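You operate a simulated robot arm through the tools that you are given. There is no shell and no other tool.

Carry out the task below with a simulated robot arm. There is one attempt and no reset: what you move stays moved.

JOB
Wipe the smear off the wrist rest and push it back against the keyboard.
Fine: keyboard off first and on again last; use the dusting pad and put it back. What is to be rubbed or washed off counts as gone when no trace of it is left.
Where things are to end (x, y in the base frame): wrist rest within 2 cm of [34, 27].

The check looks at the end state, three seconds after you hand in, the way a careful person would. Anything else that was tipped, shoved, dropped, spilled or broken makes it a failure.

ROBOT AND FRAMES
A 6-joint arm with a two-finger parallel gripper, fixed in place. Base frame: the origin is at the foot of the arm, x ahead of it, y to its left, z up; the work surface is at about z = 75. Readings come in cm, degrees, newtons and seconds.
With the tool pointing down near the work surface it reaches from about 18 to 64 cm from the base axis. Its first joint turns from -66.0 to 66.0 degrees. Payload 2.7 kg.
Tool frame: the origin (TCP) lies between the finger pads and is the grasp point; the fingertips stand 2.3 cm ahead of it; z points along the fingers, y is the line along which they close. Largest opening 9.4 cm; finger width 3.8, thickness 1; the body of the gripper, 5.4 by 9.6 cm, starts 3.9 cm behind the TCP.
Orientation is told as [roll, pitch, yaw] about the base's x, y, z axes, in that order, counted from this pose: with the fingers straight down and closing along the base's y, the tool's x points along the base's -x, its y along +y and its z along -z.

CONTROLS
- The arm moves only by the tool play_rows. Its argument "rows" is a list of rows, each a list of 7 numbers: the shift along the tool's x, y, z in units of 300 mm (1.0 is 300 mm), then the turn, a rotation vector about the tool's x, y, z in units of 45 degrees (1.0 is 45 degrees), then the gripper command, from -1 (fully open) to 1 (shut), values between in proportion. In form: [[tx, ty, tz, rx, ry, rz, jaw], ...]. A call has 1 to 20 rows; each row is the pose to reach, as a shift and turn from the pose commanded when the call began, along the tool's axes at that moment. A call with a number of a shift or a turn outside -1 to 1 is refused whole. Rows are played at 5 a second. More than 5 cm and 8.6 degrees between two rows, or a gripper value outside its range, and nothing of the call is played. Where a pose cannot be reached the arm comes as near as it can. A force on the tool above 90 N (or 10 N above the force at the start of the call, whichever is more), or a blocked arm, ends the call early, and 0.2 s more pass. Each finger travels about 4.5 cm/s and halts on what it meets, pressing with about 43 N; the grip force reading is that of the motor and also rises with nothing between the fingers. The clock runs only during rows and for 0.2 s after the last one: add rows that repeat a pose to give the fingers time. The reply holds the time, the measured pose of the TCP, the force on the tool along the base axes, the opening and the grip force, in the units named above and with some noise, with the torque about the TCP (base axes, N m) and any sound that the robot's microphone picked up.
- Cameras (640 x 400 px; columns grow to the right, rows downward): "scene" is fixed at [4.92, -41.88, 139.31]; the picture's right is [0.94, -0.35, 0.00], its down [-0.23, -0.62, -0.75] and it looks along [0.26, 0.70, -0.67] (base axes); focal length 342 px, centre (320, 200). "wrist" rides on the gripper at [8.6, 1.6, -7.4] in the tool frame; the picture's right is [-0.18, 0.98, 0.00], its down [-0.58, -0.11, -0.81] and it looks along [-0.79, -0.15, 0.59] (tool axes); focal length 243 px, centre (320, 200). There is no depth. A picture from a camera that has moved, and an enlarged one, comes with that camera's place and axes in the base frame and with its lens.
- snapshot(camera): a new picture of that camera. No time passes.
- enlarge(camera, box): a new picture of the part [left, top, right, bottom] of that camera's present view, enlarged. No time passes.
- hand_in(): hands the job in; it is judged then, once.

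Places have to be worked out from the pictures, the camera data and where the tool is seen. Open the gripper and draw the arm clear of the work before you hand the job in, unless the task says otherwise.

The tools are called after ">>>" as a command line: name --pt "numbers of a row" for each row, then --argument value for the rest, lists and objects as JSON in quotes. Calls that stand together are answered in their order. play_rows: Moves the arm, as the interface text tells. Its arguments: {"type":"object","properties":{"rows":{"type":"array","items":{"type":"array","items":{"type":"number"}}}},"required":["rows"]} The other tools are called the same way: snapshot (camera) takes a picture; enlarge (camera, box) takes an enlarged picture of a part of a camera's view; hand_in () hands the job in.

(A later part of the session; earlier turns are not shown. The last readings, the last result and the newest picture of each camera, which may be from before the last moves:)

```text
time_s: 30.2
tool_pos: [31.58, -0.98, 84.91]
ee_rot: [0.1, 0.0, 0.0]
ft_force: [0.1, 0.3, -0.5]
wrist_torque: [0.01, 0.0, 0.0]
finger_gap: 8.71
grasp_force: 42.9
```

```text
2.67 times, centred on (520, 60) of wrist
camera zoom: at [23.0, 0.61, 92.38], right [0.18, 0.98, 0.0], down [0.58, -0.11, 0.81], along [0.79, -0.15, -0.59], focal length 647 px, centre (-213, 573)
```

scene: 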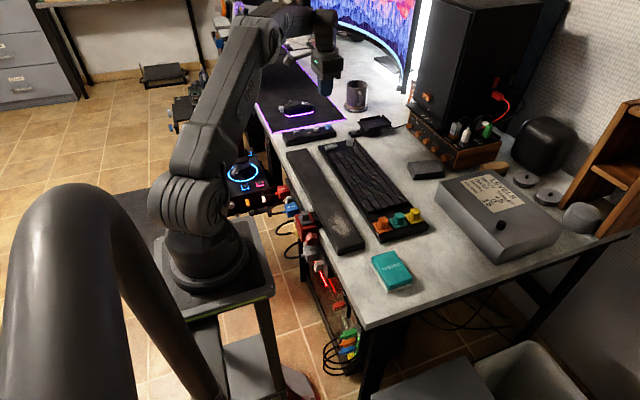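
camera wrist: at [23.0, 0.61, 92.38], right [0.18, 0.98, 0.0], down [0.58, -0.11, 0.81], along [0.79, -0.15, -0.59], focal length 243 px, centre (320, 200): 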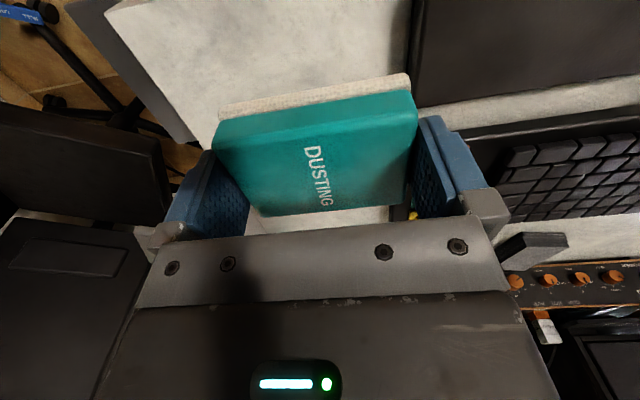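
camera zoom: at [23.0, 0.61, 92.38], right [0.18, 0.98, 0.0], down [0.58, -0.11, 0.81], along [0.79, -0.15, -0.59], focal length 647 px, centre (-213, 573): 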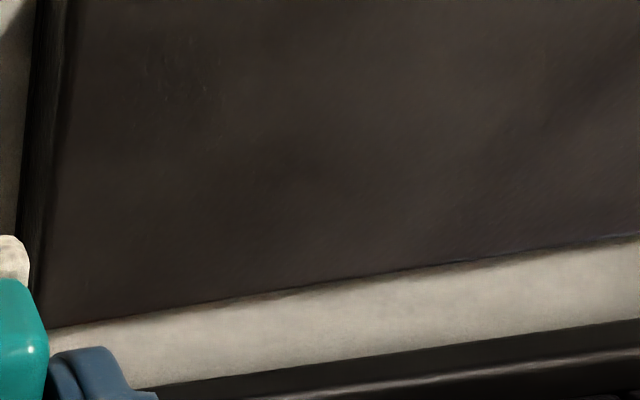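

It looks clean, but part of the area is hidden. I raise and shift the arm so the wrist camera can see the whole wiped area past the pad.

>>> play_rows --pt "0.04 0.04 -0.1 0 0 0 1" --pt "0.08 0.08 -0.2 0 0 0 1" --pt "0.12 0.12 -0.3 0 0 0 1" --pt "0.153 0.167 -0.335 0 0 0 1" --pt "0.153 0.167 -0.335 0 0 0 1"

>>> snapshot --camera "wrist"

>>> enlarge --camera "wrist" --box '[320, 0, 520, 100]'

>>> enlarge --camera "scene" --box '[300, 180, 380, 260]'

```text
time_s: 31.4
tool_pos: [27.14, 4.06, 95.21]
ee_rot: [0.0, -0.1, 0.0]
ft_force: [0.4, -0.2, -1.1]
wrist_torque: [0.02, 0.02, -0.01]
finger_gap: 8.74
grasp_force: 42.7
```

```text
taken
camera wrist: at [18.42, 5.69, 102.57], right [0.18, 0.98, 0.0], down [0.58, -0.11, 0.81], along [0.79, -0.15, -0.59], focal length 243 px, centre (320, 200)
```

wrist: 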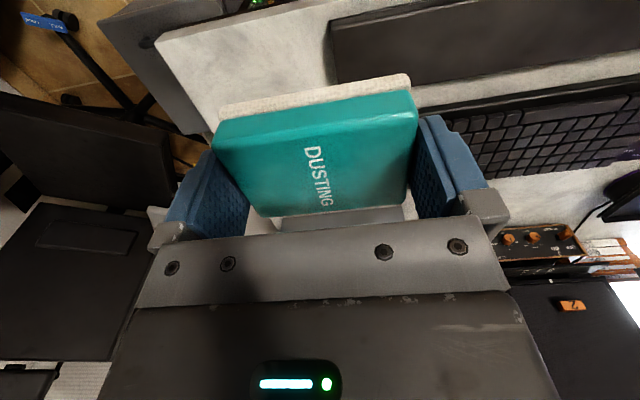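

```text
3.20 times, centred on (420, 50) of wrist
camera zoom: at [18.42, 5.69, 102.57], right [0.18, 0.98, 0.0], down [0.58, -0.11, 0.81], along [0.79, -0.15, -0.59], focal length 776 px, centre (0, 680)
```

zoom: 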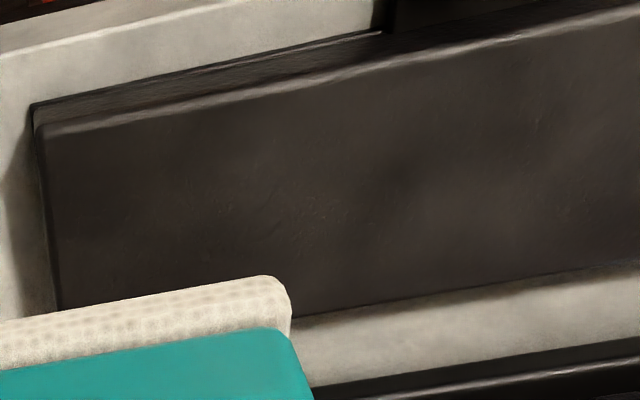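

```text
5.00 times, centred on (340, 220) of scene
camera zoom: at [4.91, -41.88, 139.31], right [0.94, -0.35, 0.0], down [-0.23, -0.62, -0.75], along [0.26, 0.7, -0.67], focal length 1710 px, centre (220, 100)
```

zoom: 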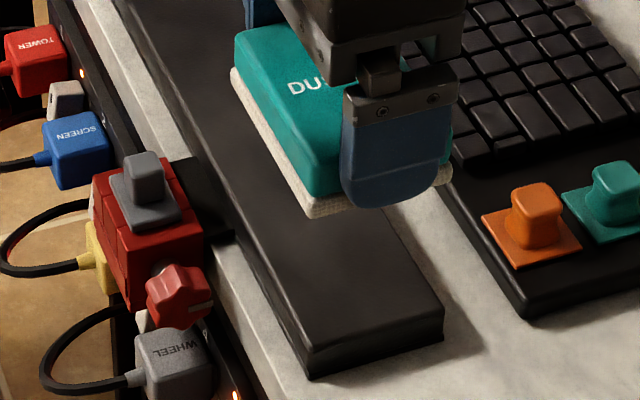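

>>> enlarge --camera "wrist" --box '[330, 20, 420, 80]'

>>> enlarge --camera "wrist" --box '[400, 10, 490, 70]'

```text
6.67 times, centred on (375, 50) of wrist
camera zoom: at [18.42, 5.69, 102.57], right [0.18, 0.98, 0.0], down [0.58, -0.11, 0.81], along [0.79, -0.15, -0.59], focal length 1618 px, centre (-47, 1200)
```

zoom: 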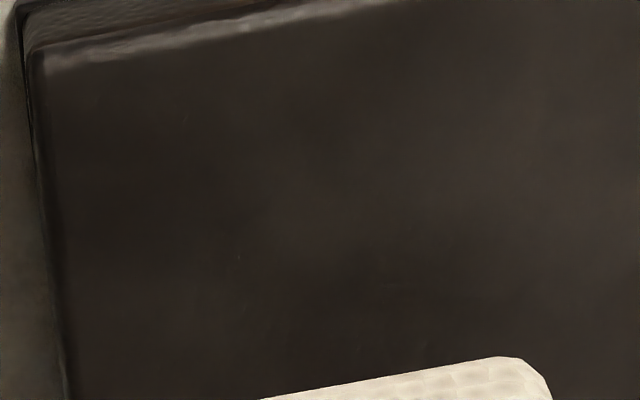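

```text
6.67 times, centred on (445, 40) of wrist
camera zoom: at [18.42, 5.69, 102.57], right [0.18, 0.98, 0.0], down [0.58, -0.11, 0.81], along [0.79, -0.15, -0.59], focal length 1618 px, centre (-513, 1267)
```

zoom: 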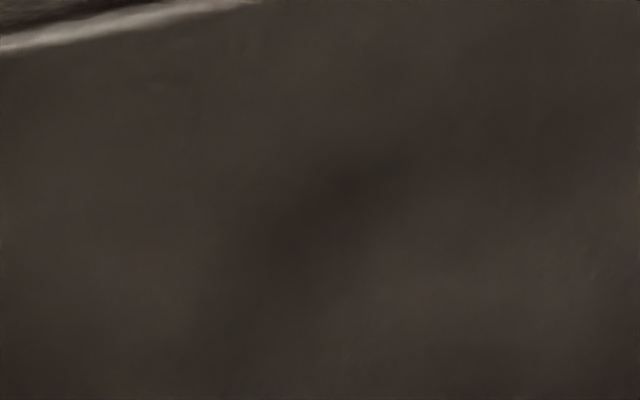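

The surface is clean with no trace left. Now I return the pad to its original place at (36.0, −3.9).

>>> play_rows --pt "-0.07 -0.065 0 0 0 0 1" --pt "-0.15 -0.13 0.05 0 0 0 1" --pt "-0.22 -0.2 0.1 0 0 0 1" --pt "-0.294 -0.267 0.2 0 0 0 1" --pt "-0.294 -0.267 0.32 0 0 0 1" --pt "-0.294 -0.267 0.44 0 0 0 1" --pt "-0.294 -0.267 0.5 0 0 0 1" --pt "-0.294 -0.267 0.54 0 0 0 1" --pt "-0.294 -0.267 0.54 0 0 0 1"

>>> enlarge --camera "scene" --box '[340, 190, 450, 300]'

```text
time_s: 33.4
tool_pos: [36.0, -4.05, 78.8]
ee_rot: [0.1, 0.0, 0.0]
ft_force: [-1.0, -0.3, -1.3]
wrist_torque: [-0.01, 0.01, 0.01]
finger_gap: 8.7
grasp_force: 43.0
```

```text
3.64 times, centred on (395, 245) of scene
camera zoom: at [4.92, -41.88, 139.31], right [0.94, -0.35, 0.0], down [-0.23, -0.62, -0.75], along [0.26, 0.7, -0.67], focal length 1244 px, centre (47, 36)
```

zoom: 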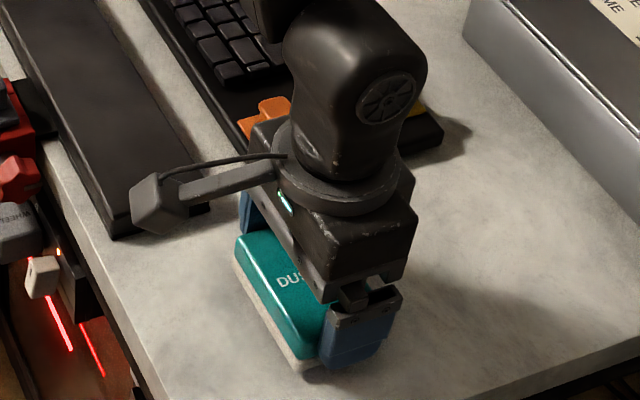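

The pad is right above its spot with about 5 mm to go. I lower in small steps until it touches.

>>> play_rows --pt "0 0 0.006 0 0 0 1" --pt "0 0 0.011 0 0 0 1" --pt "0 0 0.015 0 0 0 1" --pt "0 0 0.018 0 0 0 1"

```text
time_s: 34.4
tool_pos: [35.93, -3.86, 78.22]
ee_rot: [0.1, 0.0, 0.1]
ft_force: [-0.4, -0.5, -1.7]
wrist_torque: [-0.02, 0.0, 0.0]
finger_gap: 8.72
grasp_force: 42.9
```

>>> play_rows --pt "0 0 0.002 0 0 0 1" --pt "0 0 0.003 0 0 0 1"

```text
time_s: 35.0
tool_pos: [35.98, -4.03, 78.13]
ee_rot: [0.1, 0.0, -0.1]
ft_force: [-0.5, 0.2, 0.0]
wrist_torque: [-0.01, 0.03, -0.02]
finger_gap: 8.71
grasp_force: 42.8
```

>>> play_rows --pt "0 0 0.002 0 0 0 1" --pt "0 0 0.004 0 0 0 1"

```text
time_s: 35.6
tool_pos: [35.95, -4.01, 78.05]
ee_rot: [0.1, -0.1, 0.0]
ft_force: [-6.1, -2.5, 22.1]
wrist_torque: [-0.13, 0.14, -0.04]
finger_gap: 8.72
grasp_force: 42.3
```

The pad is firmly down now; I ease off half a millimetre and open the fingers.

>>> play_rows --pt "0 0 -0.002 0 0 0 1" --pt "0 0 -0.002 0 0 0 -1" --pt "0 0 -0.002 0 0 0 -1" --pt "0 0 -0.002 0 0 0 -1" --pt "0 0 -0.03 0 0 0 -1" --pt "0 0 -0.1 0 0 0 -1" --pt "0 0 -0.2 0 0 0 -1" --pt "0 0 -0.35 0 0 0 -1" --pt "0 0 -0.5 0 0 0 -1" --pt "0 0 -0.5 0 0 0 -1"

>>> snapshot --camera "wrist"

>>> enlarge --camera "scene" --box '[350, 220, 450, 310]'

```text
time_s: 37.8
tool_pos: [35.97, -3.95, 93.03]
ee_rot: [0.0, 0.1, 0.0]
ft_force: [0.4, -0.9, -0.5]
wrist_torque: [0.0, -0.01, -0.02]
finger_gap: 9.4
grasp_force: 0.1
```

```text
taken
camera wrist: at [27.27, -2.32, 100.52], right [0.18, 0.98, 0.0], down [0.58, -0.11, 0.81], along [0.79, -0.15, -0.59], focal length 243 px, centre (320, 200)
```

wrist: 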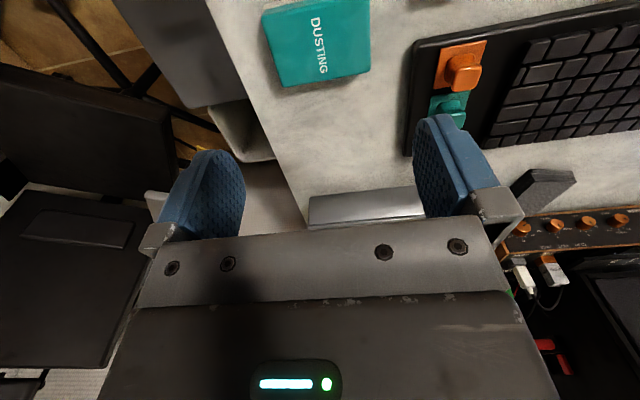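

```text
4.44 times, centred on (400, 265) of scene
camera zoom: at [4.91, -41.88, 139.31], right [0.94, -0.35, 0.0], down [-0.23, -0.62, -0.75], along [0.26, 0.7, -0.67], focal length 1520 px, centre (-36, -89)
```

zoom: 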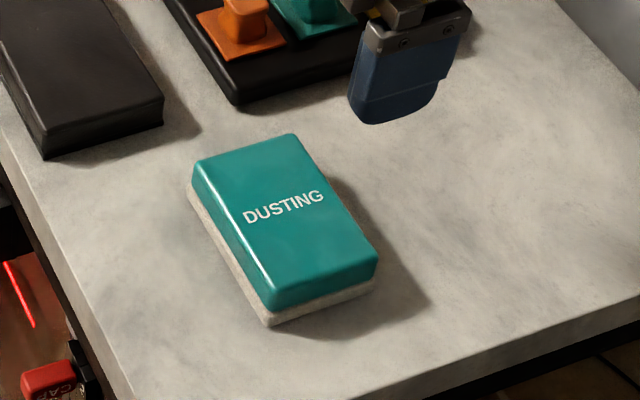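

The pad is back exactly where it was, and the rest has not moved. Next I go over to the middle of the rest, closing the fingers on the way, and look at its robot-side edge.

>>> play_rows --pt "0.04 0.13 -0.07 0 0 0 -1" --pt "0.08 0.26 -0.07 0 0 0 -1" --pt "0.12 0.39 -0.07 0 0 0 -1" --pt "0.16 0.52 -0.07 0 0 0 -1" --pt "0.2 0.65 -0.07 0 0 0 0" --pt "0.24 0.78 -0.07 0 0 0 1" --pt "0.28 0.9 -0.07 0 0 0 1" --pt "0.3 0.95 -0.07 0 0 0 1" --pt "0.3 0.95 -0.07 0 0 0 1" --pt "0.3 0.95 -0.07 0 0 0 1"

>>> snapshot --camera "wrist"

>>> snapshot --camera "scene"

```text
time_s: 40.0
tool_pos: [26.85, 24.5, 95.19]
ee_rot: [0.1, 0.0, 0.1]
ft_force: [0.0, 0.5, 0.1]
wrist_torque: [-0.02, -0.01, -0.02]
finger_gap: 0.01
grasp_force: 32.8
```

```text
taken
camera wrist: at [18.14, 26.15, 102.58], right [0.18, 0.98, 0.0], down [0.58, -0.11, 0.81], along [0.79, -0.15, -0.59], focal length 243 px, centre (320, 200)
```

wrist: 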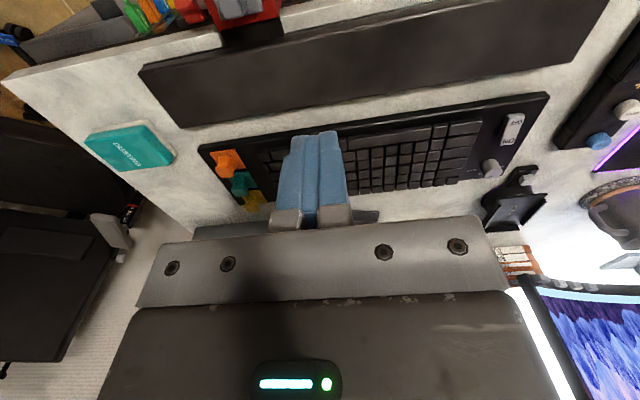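

```text
taken
```

scene: 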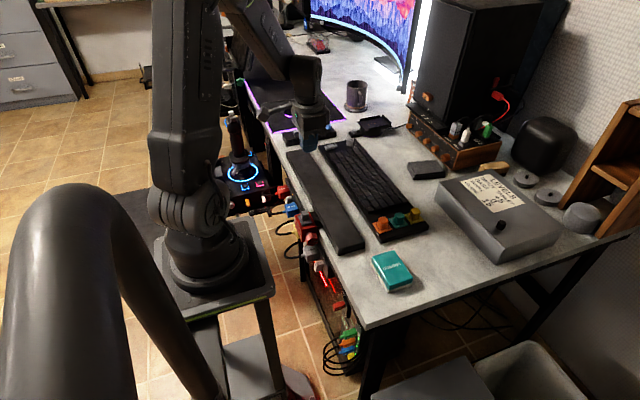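

>>> enlarge --camera "wrist" --box '[120, 0, 400, 140]'

>>> enlarge --camera "wrist" --box '[380, 0, 640, 160]'

>>> enlarge --camera "scene" --box '[270, 140, 350, 230]'

```text
2.29 times, centred on (260, 70) of wrist
camera zoom: at [18.14, 26.15, 102.58], right [0.18, 0.98, 0.0], down [0.58, -0.11, 0.81], along [0.79, -0.15, -0.59], focal length 555 px, centre (457, 497)
```

zoom: 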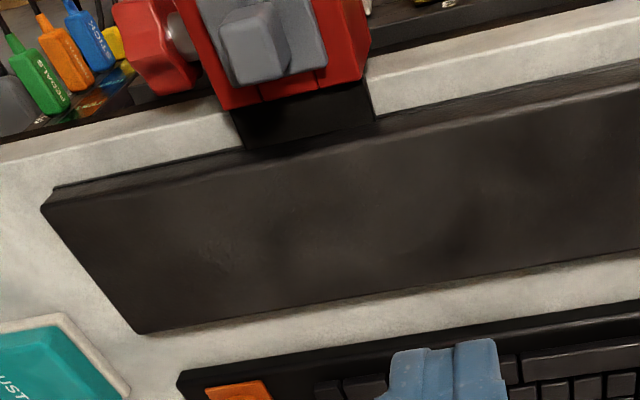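

```text
2.46 times, centred on (510, 80) of wrist
camera zoom: at [18.14, 26.15, 102.58], right [0.18, 0.98, 0.0], down [0.58, -0.11, 0.81], along [0.79, -0.15, -0.59], focal length 597 px, centre (-148, 495)
```

zoom: 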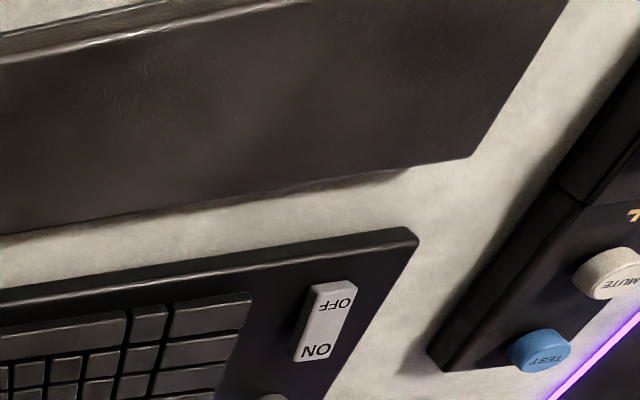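

```text
4.44 times, centred on (310, 185) of scene
camera zoom: at [4.92, -41.88, 139.31], right [0.94, -0.35, 0.0], down [-0.23, -0.62, -0.75], along [0.26, 0.7, -0.67], focal length 1520 px, centre (364, 267)
```

zoom: 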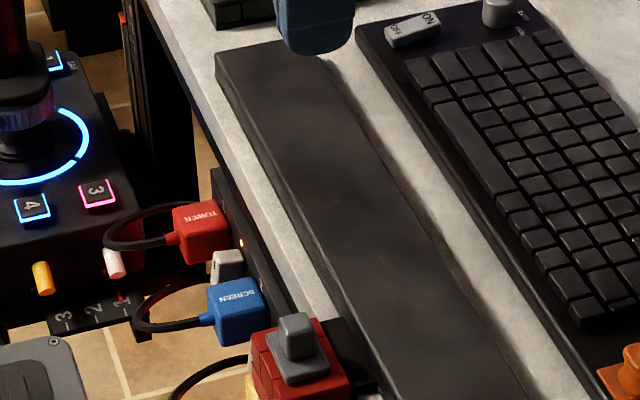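

The rest spans x≈27.1–34.1, y≈5.1–49 (centre about (30.6, 27)) and is clean all over; the keyboard edge is at x≈37.3. So it needs about +3.2 cm. I turn the gripper 90° so the closed fingers form a flat pusher, staying high.

>>> play_rows --pt "0 0 0 0 0 -0.17 1" --pt "0 0 0 0 0 -0.34 1" --pt "0 0 0 0 0 -0.51 1" --pt "0 0 0 0 0 -0.68 1" --pt "0 0 0 0 0 -0.84 1" --pt "0 0 0 0 0 -1 1" --pt "0 0 0 0 0 -1 1"

>>> play_rows --pt "0 0 0 0 0 -0.17 1" --pt "0 0 0 0 0 -0.34 1" --pt "0 0 0 0 0 -0.51 1" --pt "0 0 0 0 0 -0.68 1" --pt "0 0 0 0 0 -0.84 1" --pt "0 0 0 0 0 -1 1" --pt "0 0 0 0 0 -1 1"

>>> snapshot --camera "wrist"

>>> snapshot --camera "scene"

```text
time_s: 41.6
tool_pos: [26.89, 24.53, 95.14]
ee_rot: [-0.1, 0.0, 45.1]
ft_force: [-0.2, -0.6, 0.4]
wrist_torque: [0.0, 0.03, 0.01]
finger_gap: 0.0
grasp_force: 42.0
```

```text
time_s: 43.2
tool_pos: [26.98, 24.51, 95.12]
ee_rot: [0.0, 0.0, 90.0]
ft_force: [0.0, 0.4, 0.0]
wrist_torque: [0.0, -0.03, 0.04]
finger_gap: 0.0
grasp_force: 42.3
```

```text
taken
camera wrist: at [25.31, 15.83, 102.6], right [-0.98, 0.18, 0.0], down [0.11, 0.58, 0.81], along [0.15, 0.79, -0.59], focal length 243 px, centre (320, 200)
```

wrist: 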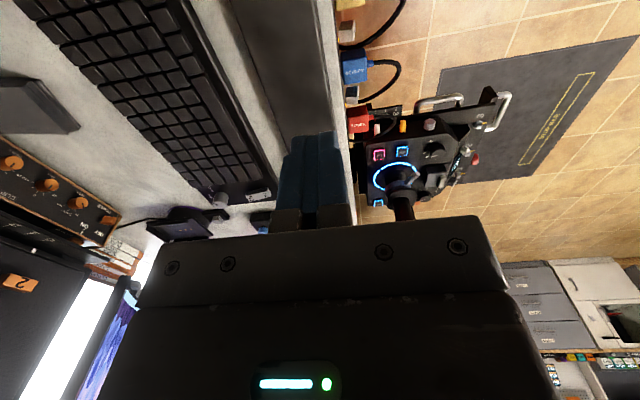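

```text
taken
```

scene: 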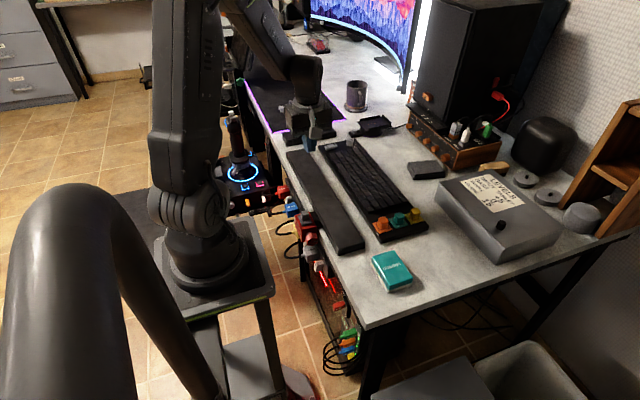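

The turn worked (yaw 90°) and the camera now looks along the desk edge with the plugs in view. I enlarge to locate the edge and the plugs precisely.

>>> enlarge --camera "wrist" --box '[220, 0, 420, 140]'

```text
2.86 times, centred on (320, 70) of wrist
camera zoom: at [25.31, 15.83, 102.6], right [-0.98, 0.18, 0.0], down [0.11, 0.58, 0.81], along [0.15, 0.79, -0.59], focal length 693 px, centre (320, 571)
```

zoom: 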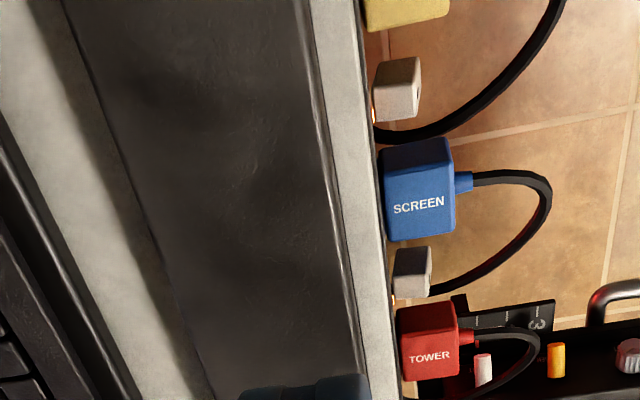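

The plugs top out near z 67, well below the desk, and there is a ~1.6 cm strip of desk between its edge and the rest. I lower the closed fingers behind the rest at (25.4, 27), stopping a little above first to check clearance.

>>> play_rows --pt "-0.04 0.03 0.08 0 0 0 1" --pt "-0.083 0.052 0.2 0 0 0 1" --pt "-0.083 0.052 0.33 0 0 0 1" --pt "-0.083 0.052 0.44 0 0 0 1" --pt "-0.083 0.052 0.5 0 0 0 1" --pt "-0.083 0.052 0.5 0 0 0 1"

>>> snapshot --camera "wrist"

>>> enlarge --camera "scene" --box '[270, 140, 350, 230]'

```text
time_s: 44.6
tool_pos: [25.45, 27.09, 80.15]
ee_rot: [0.0, -0.1, 89.9]
ft_force: [0.1, -0.2, 0.0]
wrist_torque: [0.0, -0.01, 0.0]
finger_gap: 0.02
grasp_force: 42.2
```

```text
taken
camera wrist: at [23.79, 18.38, 87.6], right [-0.98, 0.18, 0.0], down [0.11, 0.58, 0.81], along [0.15, 0.79, -0.59], focal length 243 px, centre (320, 200)
```

wrist: 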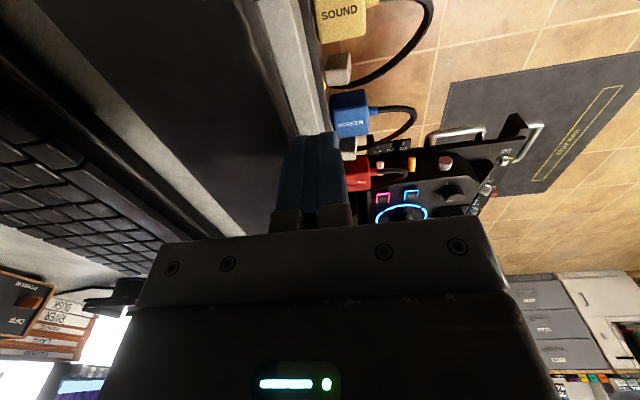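

```text
4.44 times, centred on (310, 185) of scene
camera zoom: at [4.92, -41.88, 139.31], right [0.94, -0.35, 0.0], down [-0.23, -0.62, -0.75], along [0.26, 0.7, -0.67], focal length 1520 px, centre (364, 267)
```

zoom: 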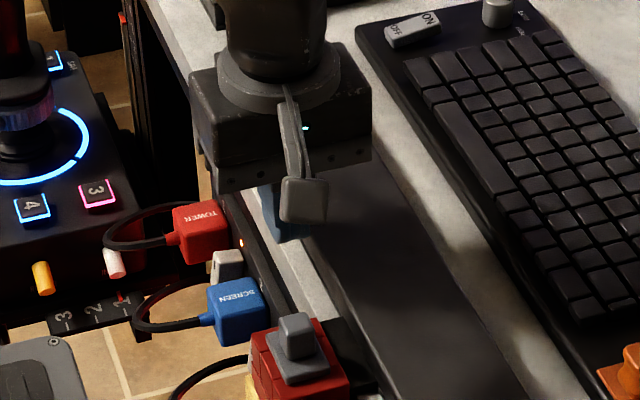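

>>> enlarge --camera "wrist" --box '[220, 60, 400, 220]'

>>> enlarge --camera "scene" --box '[310, 170, 350, 205]'

```text
2.50 times, centred on (310, 140) of wrist
camera zoom: at [23.79, 18.38, 87.6], right [-0.98, 0.18, 0.0], down [0.11, 0.58, 0.81], along [0.15, 0.79, -0.59], focal length 606 px, centre (345, 350)
```

zoom: 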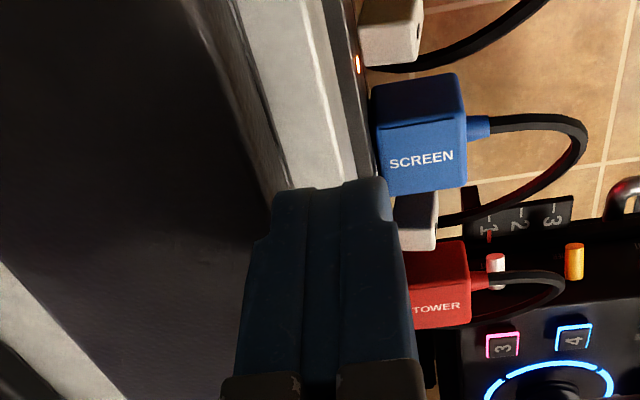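

```text
11.43 times, centred on (330, 188) of scene
camera zoom: at [4.92, -41.88, 139.31], right [0.94, -0.35, 0.0], down [-0.23, -0.62, -0.75], along [0.26, 0.7, -0.67], focal length 3909 px, centre (206, 343)
```

zoom: 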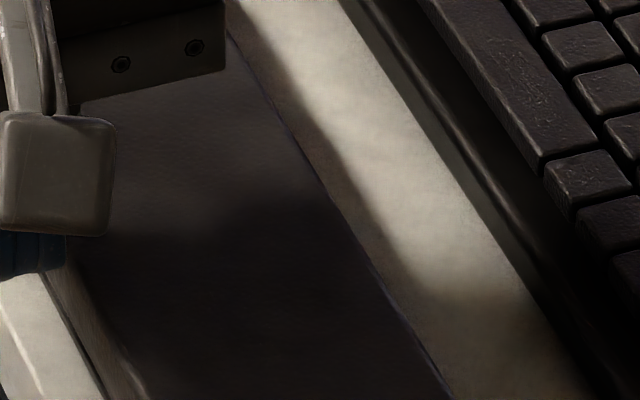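

The fingers (x≈24.4–26.5) sit behind the rest's edge at x≈27.2 with about 0.6 cm to spare. I lower them so the tips are about 6 mm above the desk.

>>> play_rows --pt "0 0 0.03 0 0 0 1" --pt "0 0 0.05 0 0 0 1" --pt "0 0 0.07 0 0 0 1" --pt "0 0 0.07 0 0 0 1"

>>> enlarge --camera "wrist" --box '[220, 60, 400, 220]'

```text
time_s: 45.6
tool_pos: [25.38, 27.02, 78.11]
ee_rot: [0.0, -0.1, 90.0]
ft_force: [0.4, 0.3, 0.3]
wrist_torque: [0.0, 0.02, 0.0]
finger_gap: 0.01
grasp_force: 42.8
```

```text
2.50 times, centred on (310, 140) of wrist
camera zoom: at [23.76, 18.36, 85.5], right [-0.98, 0.18, 0.0], down [0.11, 0.58, 0.81], along [0.15, 0.79, -0.59], focal length 606 px, centre (345, 350)
```

zoom: 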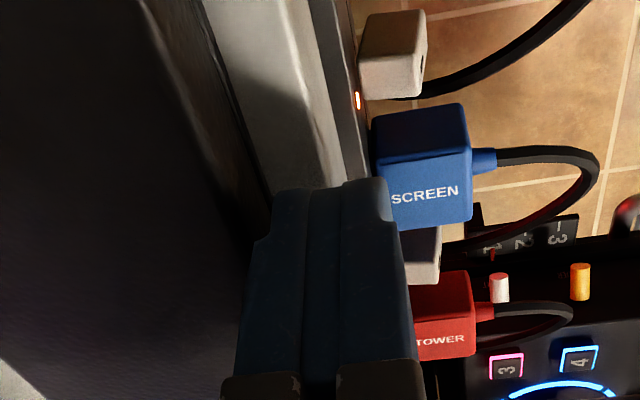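

The fingers are in the strip behind the rest. I push slowly in +x, about 2.2 cm at first, to see how the rest slides.

>>> play_rows --pt "0 -0.012 0 0 0 0 1" --pt "0 -0.02 0 0 0 0 1" --pt "0 -0.028 0 0 0 0 1" --pt "0 -0.036 0 0 0 0 1" --pt "0 -0.044 0 0 0 0 1" --pt "0 -0.052 0 0 0 0 1" --pt "0 -0.06 0 0 0 0 1" --pt "0 -0.067 0 0 0 0 1" --pt "0 -0.073 0 0 0 0 1" --pt "0 -0.073 0 0 0 0 1"

>>> snapshot --camera "wrist"

>>> enlarge --camera "scene" --box '[270, 130, 430, 270]'

```text
time_s: 47.8
tool_pos: [27.52, 27.06, 78.14]
ee_rot: [0.0, -0.1, 90.0]
ft_force: [-0.4, -0.8, 0.4]
wrist_torque: [-0.03, -0.03, -0.01]
finger_gap: 0.0
grasp_force: 42.6
```

```text
taken
camera wrist: at [25.91, 18.35, 85.51], right [-0.98, 0.18, 0.0], down [0.11, 0.58, 0.81], along [0.15, 0.79, -0.59], focal length 243 px, centre (320, 200)
```

wrist: 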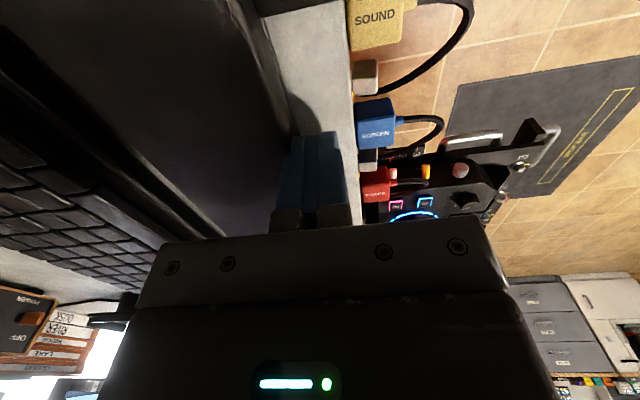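

```text
2.86 times, centred on (350, 200) of scene
camera zoom: at [4.91, -41.88, 139.31], right [0.94, -0.35, 0.0], down [-0.23, -0.62, -0.75], along [0.26, 0.7, -0.67], focal length 977 px, centre (234, 200)
```

zoom: 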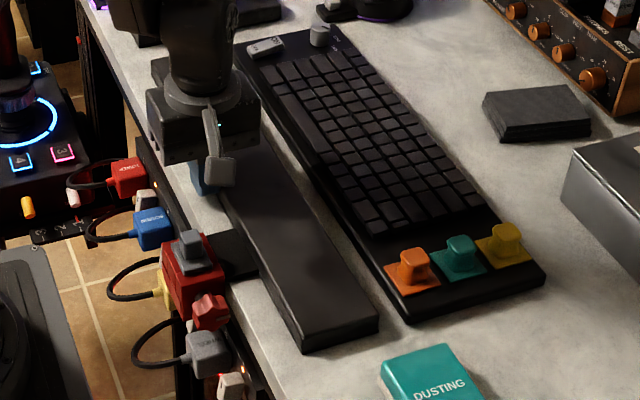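

The rest slid about 1.4 cm without any notable force. I check whether it stayed parallel and how much gap to the keyboard remains.

>>> enlarge --camera "scene" --box '[320, 180, 400, 260]'

>>> enlarge --camera "wrist" --box '[0, 0, 320, 200]'

>>> enlarge --camera "scene" --box '[270, 120, 350, 200]'

```text
5.00 times, centred on (360, 220) of scene
camera zoom: at [4.91, -41.88, 139.31], right [0.94, -0.35, 0.0], down [-0.23, -0.62, -0.75], along [0.26, 0.7, -0.67], focal length 1710 px, centre (120, 100)
```

zoom: 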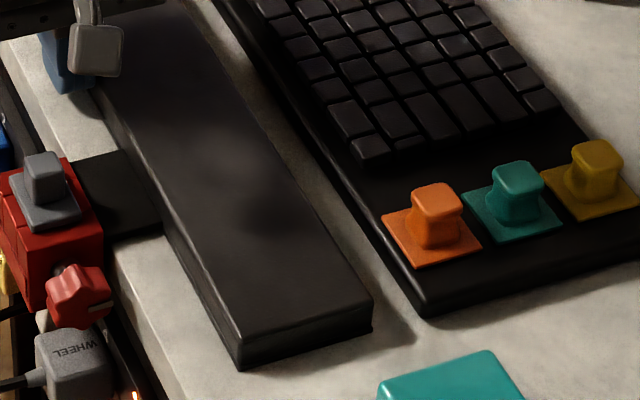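

```text
2.00 times, centred on (160, 100) of wrist
camera zoom: at [25.91, 18.35, 85.51], right [-0.98, 0.18, 0.0], down [0.11, 0.58, 0.81], along [0.15, 0.79, -0.59], focal length 485 px, centre (640, 400)
```

zoom: 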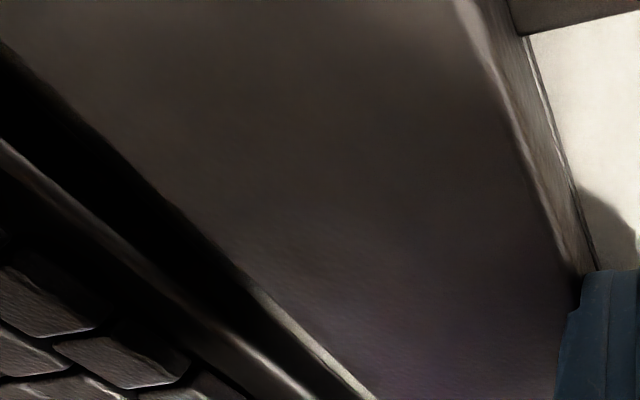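

```text
5.00 times, centred on (310, 160) of scene
camera zoom: at [4.91, -41.88, 139.31], right [0.94, -0.35, 0.0], down [-0.23, -0.62, -0.75], along [0.26, 0.7, -0.67], focal length 1710 px, centre (370, 400)
```

zoom: 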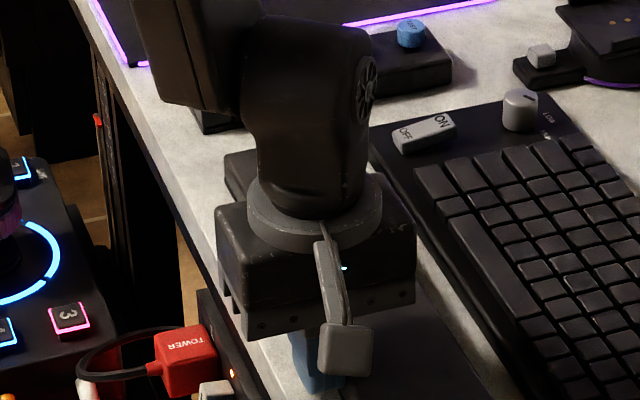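

Rest is still parallel: its left edge is at x≈28.5 at both the fingers and the near end, and about 2.3 cm of gap to the keyboard (edge ≈38.2) is left. I push another 1.6 cm, slowly.

>>> play_rows --pt "0 -0.008 0 0 0 0 1" --pt "0 -0.016 0 0 0 0 1" --pt "0 -0.024 0 0 0 0 1" --pt "0 -0.032 0 0 0 0 1" --pt "0 -0.04 0 0 0 0 1" --pt "0 -0.047 0 0 0 0 1" --pt "0 -0.053 0 0 0 0 1" --pt "0 -0.053 0 0 0 0 1"

>>> enlarge --camera "scene" --box '[320, 180, 400, 260]'

>>> enlarge --camera "wrist" --box '[0, 0, 320, 240]'

```text
time_s: 49.6
tool_pos: [29.21, 27.02, 78.13]
ee_rot: [0.0, 0.0, 89.9]
ft_force: [-1.9, 0.0, 1.3]
wrist_torque: [-0.04, 0.0, -0.01]
finger_gap: 0.0
grasp_force: 42.4
```

```text
5.00 times, centred on (360, 220) of scene
camera zoom: at [4.91, -41.88, 139.31], right [0.94, -0.35, 0.0], down [-0.23, -0.62, -0.75], along [0.26, 0.7, -0.67], focal length 1710 px, centre (120, 100)
```

zoom: 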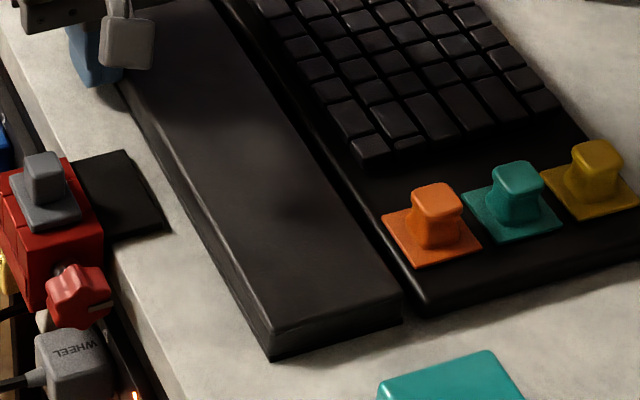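

```text
1.67 times, centred on (160, 120) of wrist
camera zoom: at [27.52, 18.35, 85.5], right [-0.98, 0.18, 0.0], down [0.11, 0.58, 0.81], along [0.15, 0.79, -0.59], focal length 404 px, centre (587, 333)
```

zoom: 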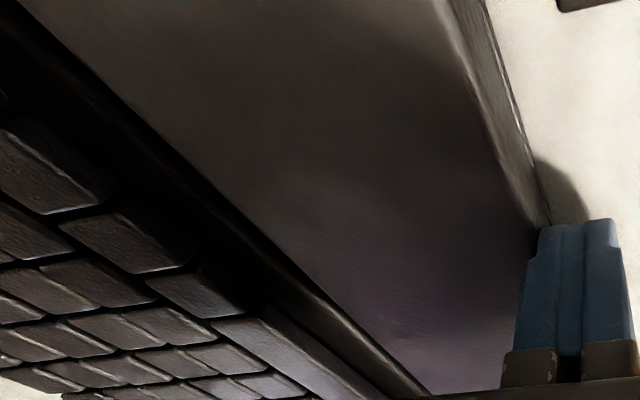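

The gap is now about 0.8 cm, with the rest's centre near x≈33.7. I push another 5 mm, then look again.

>>> play_rows --pt "0 -0.005 0 0 0 0 1" --pt "0 -0.01 0 0 0 0 1" --pt "0 -0.014 0 0 0 0 1" --pt "0 -0.017 0 0 0 0 1" --pt "0 -0.017 0 0 0 0 1"

>>> enlarge --camera "scene" --box '[350, 210, 400, 260]'

>>> enlarge --camera "scene" --box '[310, 140, 380, 220]'

```text
time_s: 50.8
tool_pos: [29.66, 27.07, 78.0]
ee_rot: [0.0, -0.1, 90.0]
ft_force: [-1.1, -0.7, 0.6]
wrist_torque: [-0.02, -0.01, -0.03]
finger_gap: 0.0
grasp_force: 42.9
```

```text
8.00 times, centred on (375, 235) of scene
camera zoom: at [4.91, -41.88, 139.31], right [0.94, -0.35, 0.0], down [-0.23, -0.62, -0.75], along [0.26, 0.7, -0.67], focal length 2736 px, centre (-120, -80)
```

zoom: 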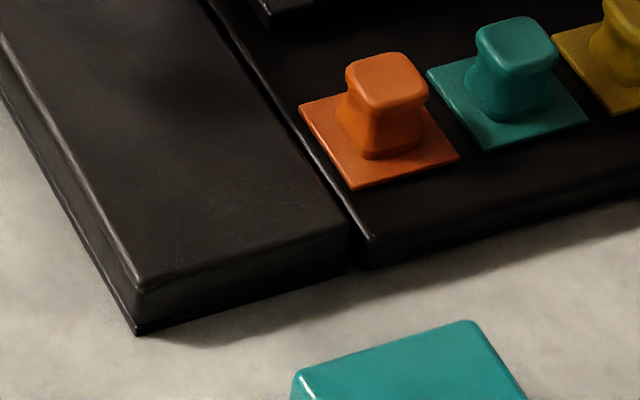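

```text
5.00 times, centred on (345, 180) of scene
camera zoom: at [4.91, -41.88, 139.31], right [0.94, -0.35, 0.0], down [-0.23, -0.62, -0.75], along [0.26, 0.7, -0.67], focal length 1710 px, centre (195, 300)
```

zoom: 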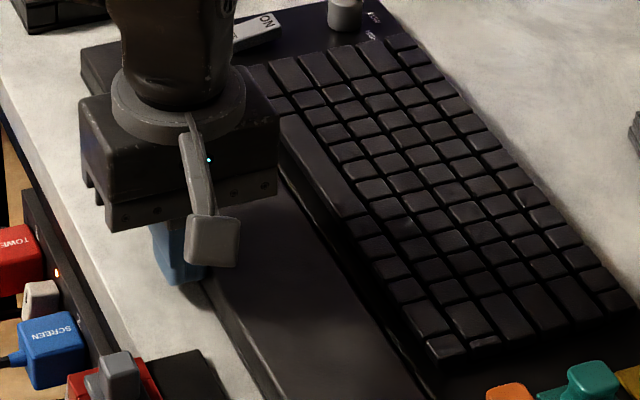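

Only about 3 mm of gap is left at the near end. I nudge it 2 mm more in tiny steps, watching for resistance from the keyboard.

>>> play_rows --pt "0 -0.003 0 0 0 0 1" --pt "0 -0.006 0 0 0 0 1" --pt "0 -0.008 0 0 0 0 1"

>>> enlarge --camera "scene" --box '[350, 210, 400, 260]'

```text
time_s: 51.6
tool_pos: [29.87, 27.04, 78.01]
ee_rot: [0.0, -0.1, 90.1]
ft_force: [-1.6, 0.1, 0.5]
wrist_torque: [0.01, 0.03, 0.02]
finger_gap: 0.01
grasp_force: 42.5
```

```text
8.00 times, centred on (375, 235) of scene
camera zoom: at [4.91, -41.88, 139.31], right [0.94, -0.35, 0.0], down [-0.23, -0.62, -0.75], along [0.26, 0.7, -0.67], focal length 2736 px, centre (-120, -80)
```

zoom: 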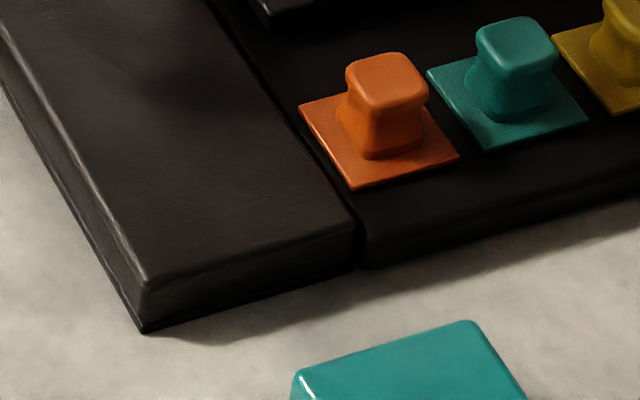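

The rest now lies against the keyboard (centre ≈ (34.4, 27)) and the keyboard has not shifted. I back the fingers off and lift straight up.

>>> play_rows --pt "0 0.015 0 0 0 0 1" --pt "0 0.03 0 0 0 0 1" --pt "0 0.03 -0.08 0 0 0 1" --pt "0 0.03 -0.2 0 0 0 1" --pt "0 0.03 -0.35 0 0 0 1" --pt "0 0.03 -0.5 0 0 0 1" --pt "0 0.03 -0.63 0 0 0 1" --pt "0 0.03 -0.63 0 0 0 1"

>>> snapshot --camera "wrist"

>>> enlarge --camera "scene" --box '[270, 120, 430, 270]'

```text
time_s: 53.4
tool_pos: [29.09, 27.03, 97.05]
ee_rot: [-0.1, 0.1, 90.0]
ft_force: [-1.3, -1.0, 0.7]
wrist_torque: [0.0, 0.01, -0.04]
finger_gap: 0.0
grasp_force: 42.5
```

```text
taken
camera wrist: at [27.42, 18.31, 104.49], right [-0.98, 0.18, 0.0], down [0.11, 0.58, 0.81], along [0.15, 0.79, -0.59], focal length 243 px, centre (320, 200)
```

wrist: 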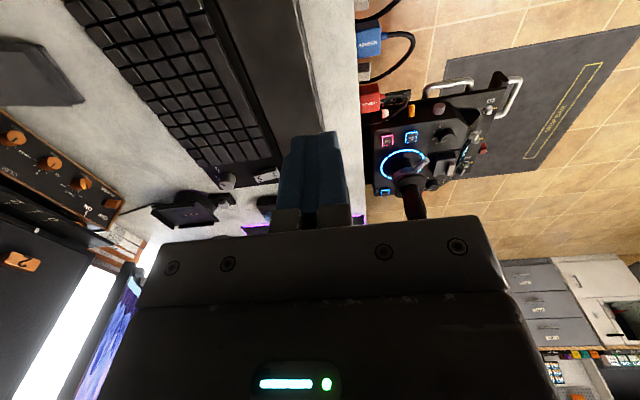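

```text
2.67 times, centred on (350, 195) of scene
camera zoom: at [4.91, -41.88, 139.31], right [0.94, -0.35, 0.0], down [-0.23, -0.62, -0.75], along [0.26, 0.7, -0.67], focal length 912 px, centre (240, 213)
```

zoom: 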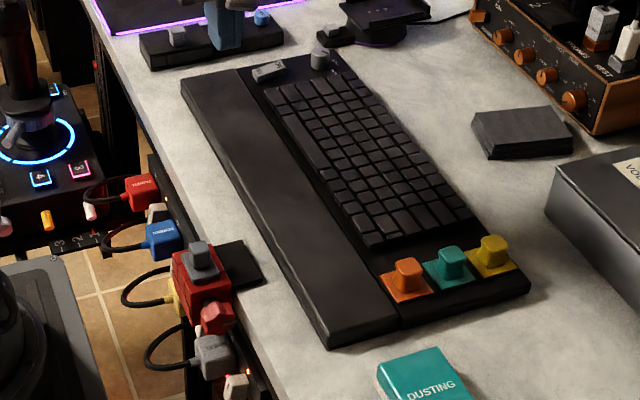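

Everything looks right: rest flush with the keyboard, pad in place, plugs and clamp untouched. Last step is switching the keyboard on: I move above the rocker's ON end at about (42.2, 46), staying high and then descending to a few cm above it.

>>> play_rows --pt "-0.11 -0.075 0 0 0 0 1" --pt "-0.22 -0.15 0 0 0 0 1" --pt "-0.33 -0.22 0 0 0 0 1" --pt "-0.43 -0.3 0 0 0 0 1" --pt "-0.53 -0.37 0.05 0 0 0 1" --pt "-0.633 -0.437 0.12 0 0 0 1" --pt "-0.633 -0.437 0.24 0 0 0 1" --pt "-0.633 -0.437 0.34 0 0 0 1" --pt "-0.633 -0.437 0.42 0 0 0 1" --pt "-0.633 -0.437 0.42 0 0 0 1"

>>> snapshot --camera "wrist"

>>> enlarge --camera "scene" --box '[300, 110, 380, 170]'

```text
time_s: 55.6
tool_pos: [42.05, 45.98, 84.4]
ee_rot: [0.0, 0.0, 90.0]
ft_force: [0.2, -0.4, 0.2]
wrist_torque: [-0.02, 0.03, 0.01]
finger_gap: 0.01
grasp_force: 42.7
```

```text
taken
camera wrist: at [40.42, 37.29, 91.78], right [-0.98, 0.18, 0.0], down [0.11, 0.58, 0.81], along [0.15, 0.79, -0.59], focal length 243 px, centre (320, 200)
```

wrist: 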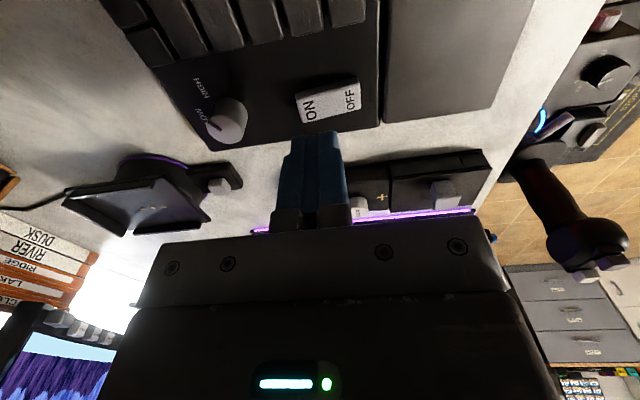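

```text
6.67 times, centred on (340, 140) of scene
camera zoom: at [4.92, -41.88, 139.31], right [0.94, -0.35, 0.0], down [-0.23, -0.62, -0.75], along [0.26, 0.7, -0.67], focal length 2280 px, centre (187, 600)
```

zoom: 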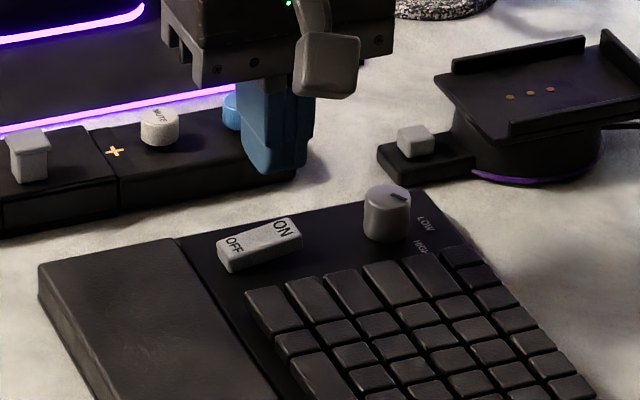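

The rocker's ON end spans roughly x 41.5–43.2, y≈45.8, standing raised. I shift 0.4 cm in +x and go down to just above it.

>>> play_rows --pt "0.005 -0.014 0.03 0 0 0 1" --pt "0.005 -0.014 0.06 0 0 0 1" --pt "0.005 -0.014 0.085 0 0 0 1" --pt "0.005 -0.014 0.095 0 0 0 1" --pt "0.005 -0.014 0.102 0 0 0 1"

>>> enlarge --camera "scene" --box '[300, 110, 380, 170]'

>>> enlarge --camera "wrist" --box '[220, 60, 420, 220]'

```text
time_s: 56.8
tool_pos: [42.52, 45.89, 81.25]
ee_rot: [0.0, -0.2, 89.9]
ft_force: [0.0, -0.2, -0.7]
wrist_torque: [-0.01, -0.01, 0.01]
finger_gap: 0.0
grasp_force: 42.5
```

```text
6.67 times, centred on (340, 140) of scene
camera zoom: at [4.92, -41.88, 139.31], right [0.94, -0.35, 0.0], down [-0.23, -0.62, -0.75], along [0.26, 0.7, -0.67], focal length 2280 px, centre (187, 600)
```

zoom: 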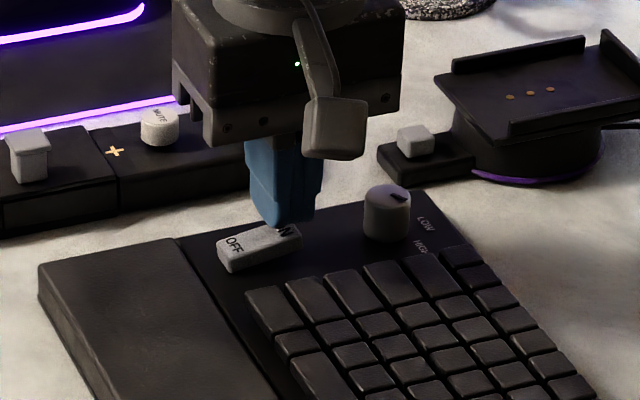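

```text
2.50 times, centred on (320, 140) of wrist
camera zoom: at [40.9, 37.19, 88.76], right [-0.98, 0.18, 0.0], down [0.11, 0.58, 0.81], along [0.15, 0.79, -0.59], focal length 606 px, centre (320, 350)
```

zoom: 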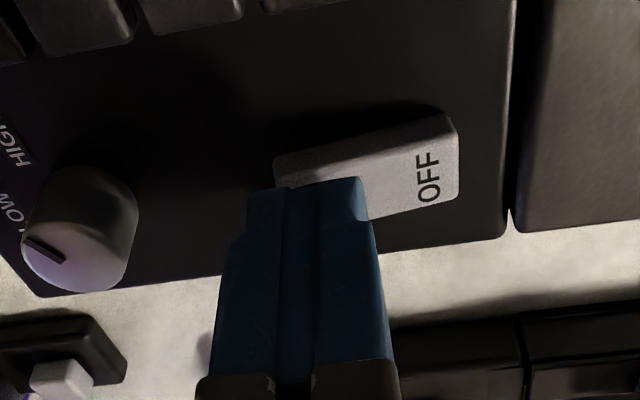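

The fingertip covers just the ON half of the rocker, and the far end of the rest is also flush with the keyboard. I press down in 1 mm steps.

>>> play_rows --pt "0 0 0.003 0 0 0 1" --pt "0 0 0.006 0 0 0 1" --pt "0 0 0.009 0 0 0 1" --pt "0 0 0.012 0 0 0 1"

>>> enlarge --camera "scene" --box '[300, 110, 380, 170]'

```text
time_s: 57.8
tool_pos: [42.6, 45.79, 80.99]
ee_rot: [0.0, -0.1, 90.0]
ft_force: [0.4, -0.3, -0.1]
wrist_torque: [0.02, -0.05, 0.02]
finger_gap: 0.02
grasp_force: 42.4
```

```text
6.67 times, centred on (340, 140) of scene
camera zoom: at [4.92, -41.88, 139.31], right [0.94, -0.35, 0.0], down [-0.23, -0.62, -0.75], along [0.26, 0.7, -0.67], focal length 2280 px, centre (187, 600)
```

zoom: 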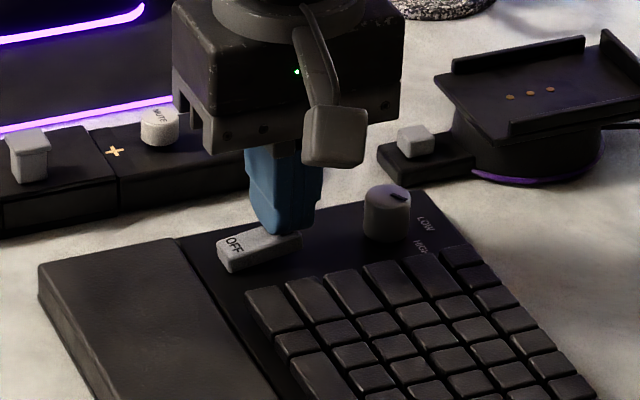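

No contact yet with the tip near z 78.7; I continue down in 1 mm steps.

>>> play_rows --pt "0 0 0.003 0 0 0 1" --pt "0 0 0.006 0 0 0 1" --pt "0 0 0.009 0 0 0 1" --pt "0 0 0.012 0 0 0 1"

>>> enlarge --camera "scene" --box '[300, 110, 380, 170]'

```text
time_s: 58.8
tool_pos: [42.52, 45.82, 80.6]
ee_rot: [-0.1, -0.1, 90.0]
ft_force: [0.3, -0.5, 1.0]
wrist_torque: [-0.02, -0.04, 0.01]
finger_gap: 0.0
grasp_force: 42.4
```

```text
6.67 times, centred on (340, 140) of scene
camera zoom: at [4.92, -41.88, 139.31], right [0.94, -0.35, 0.0], down [-0.23, -0.62, -0.75], along [0.26, 0.7, -0.67], focal length 2280 px, centre (187, 600)
```

zoom: 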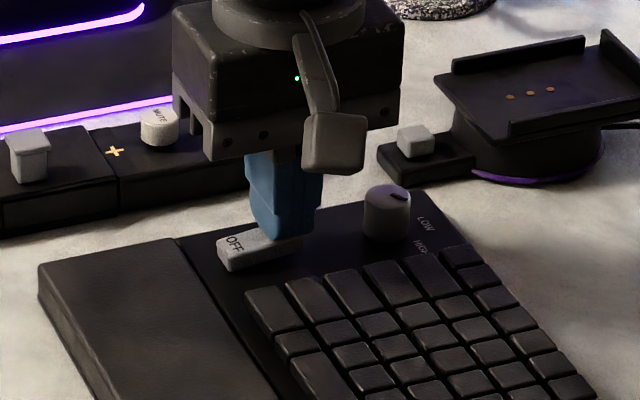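

>>> play_rows --pt "0 0 0.003 0 0 0 1" --pt "0 0 0.006 0 0 0 1" --pt "0 0 0.008 0 0 0 1"

>>> enlarge --camera "scene" --box '[300, 110, 380, 170]'

```text
time_s: 59.6
tool_pos: [42.58, 45.86, 80.29]
ee_rot: [0.0, -0.1, 90.0]
ft_force: [0.1, -0.2, 2.3]
wrist_torque: [-0.05, 0.0, -0.02]
finger_gap: 0.0
grasp_force: 41.9
```

```text
6.67 times, centred on (340, 140) of scene
camera zoom: at [4.91, -41.88, 139.31], right [0.94, -0.35, 0.0], down [-0.23, -0.62, -0.75], along [0.26, 0.7, -0.67], focal length 2280 px, centre (187, 600)
```

zoom: 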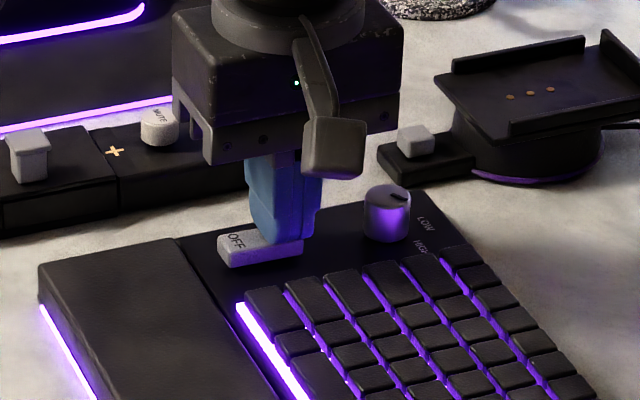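

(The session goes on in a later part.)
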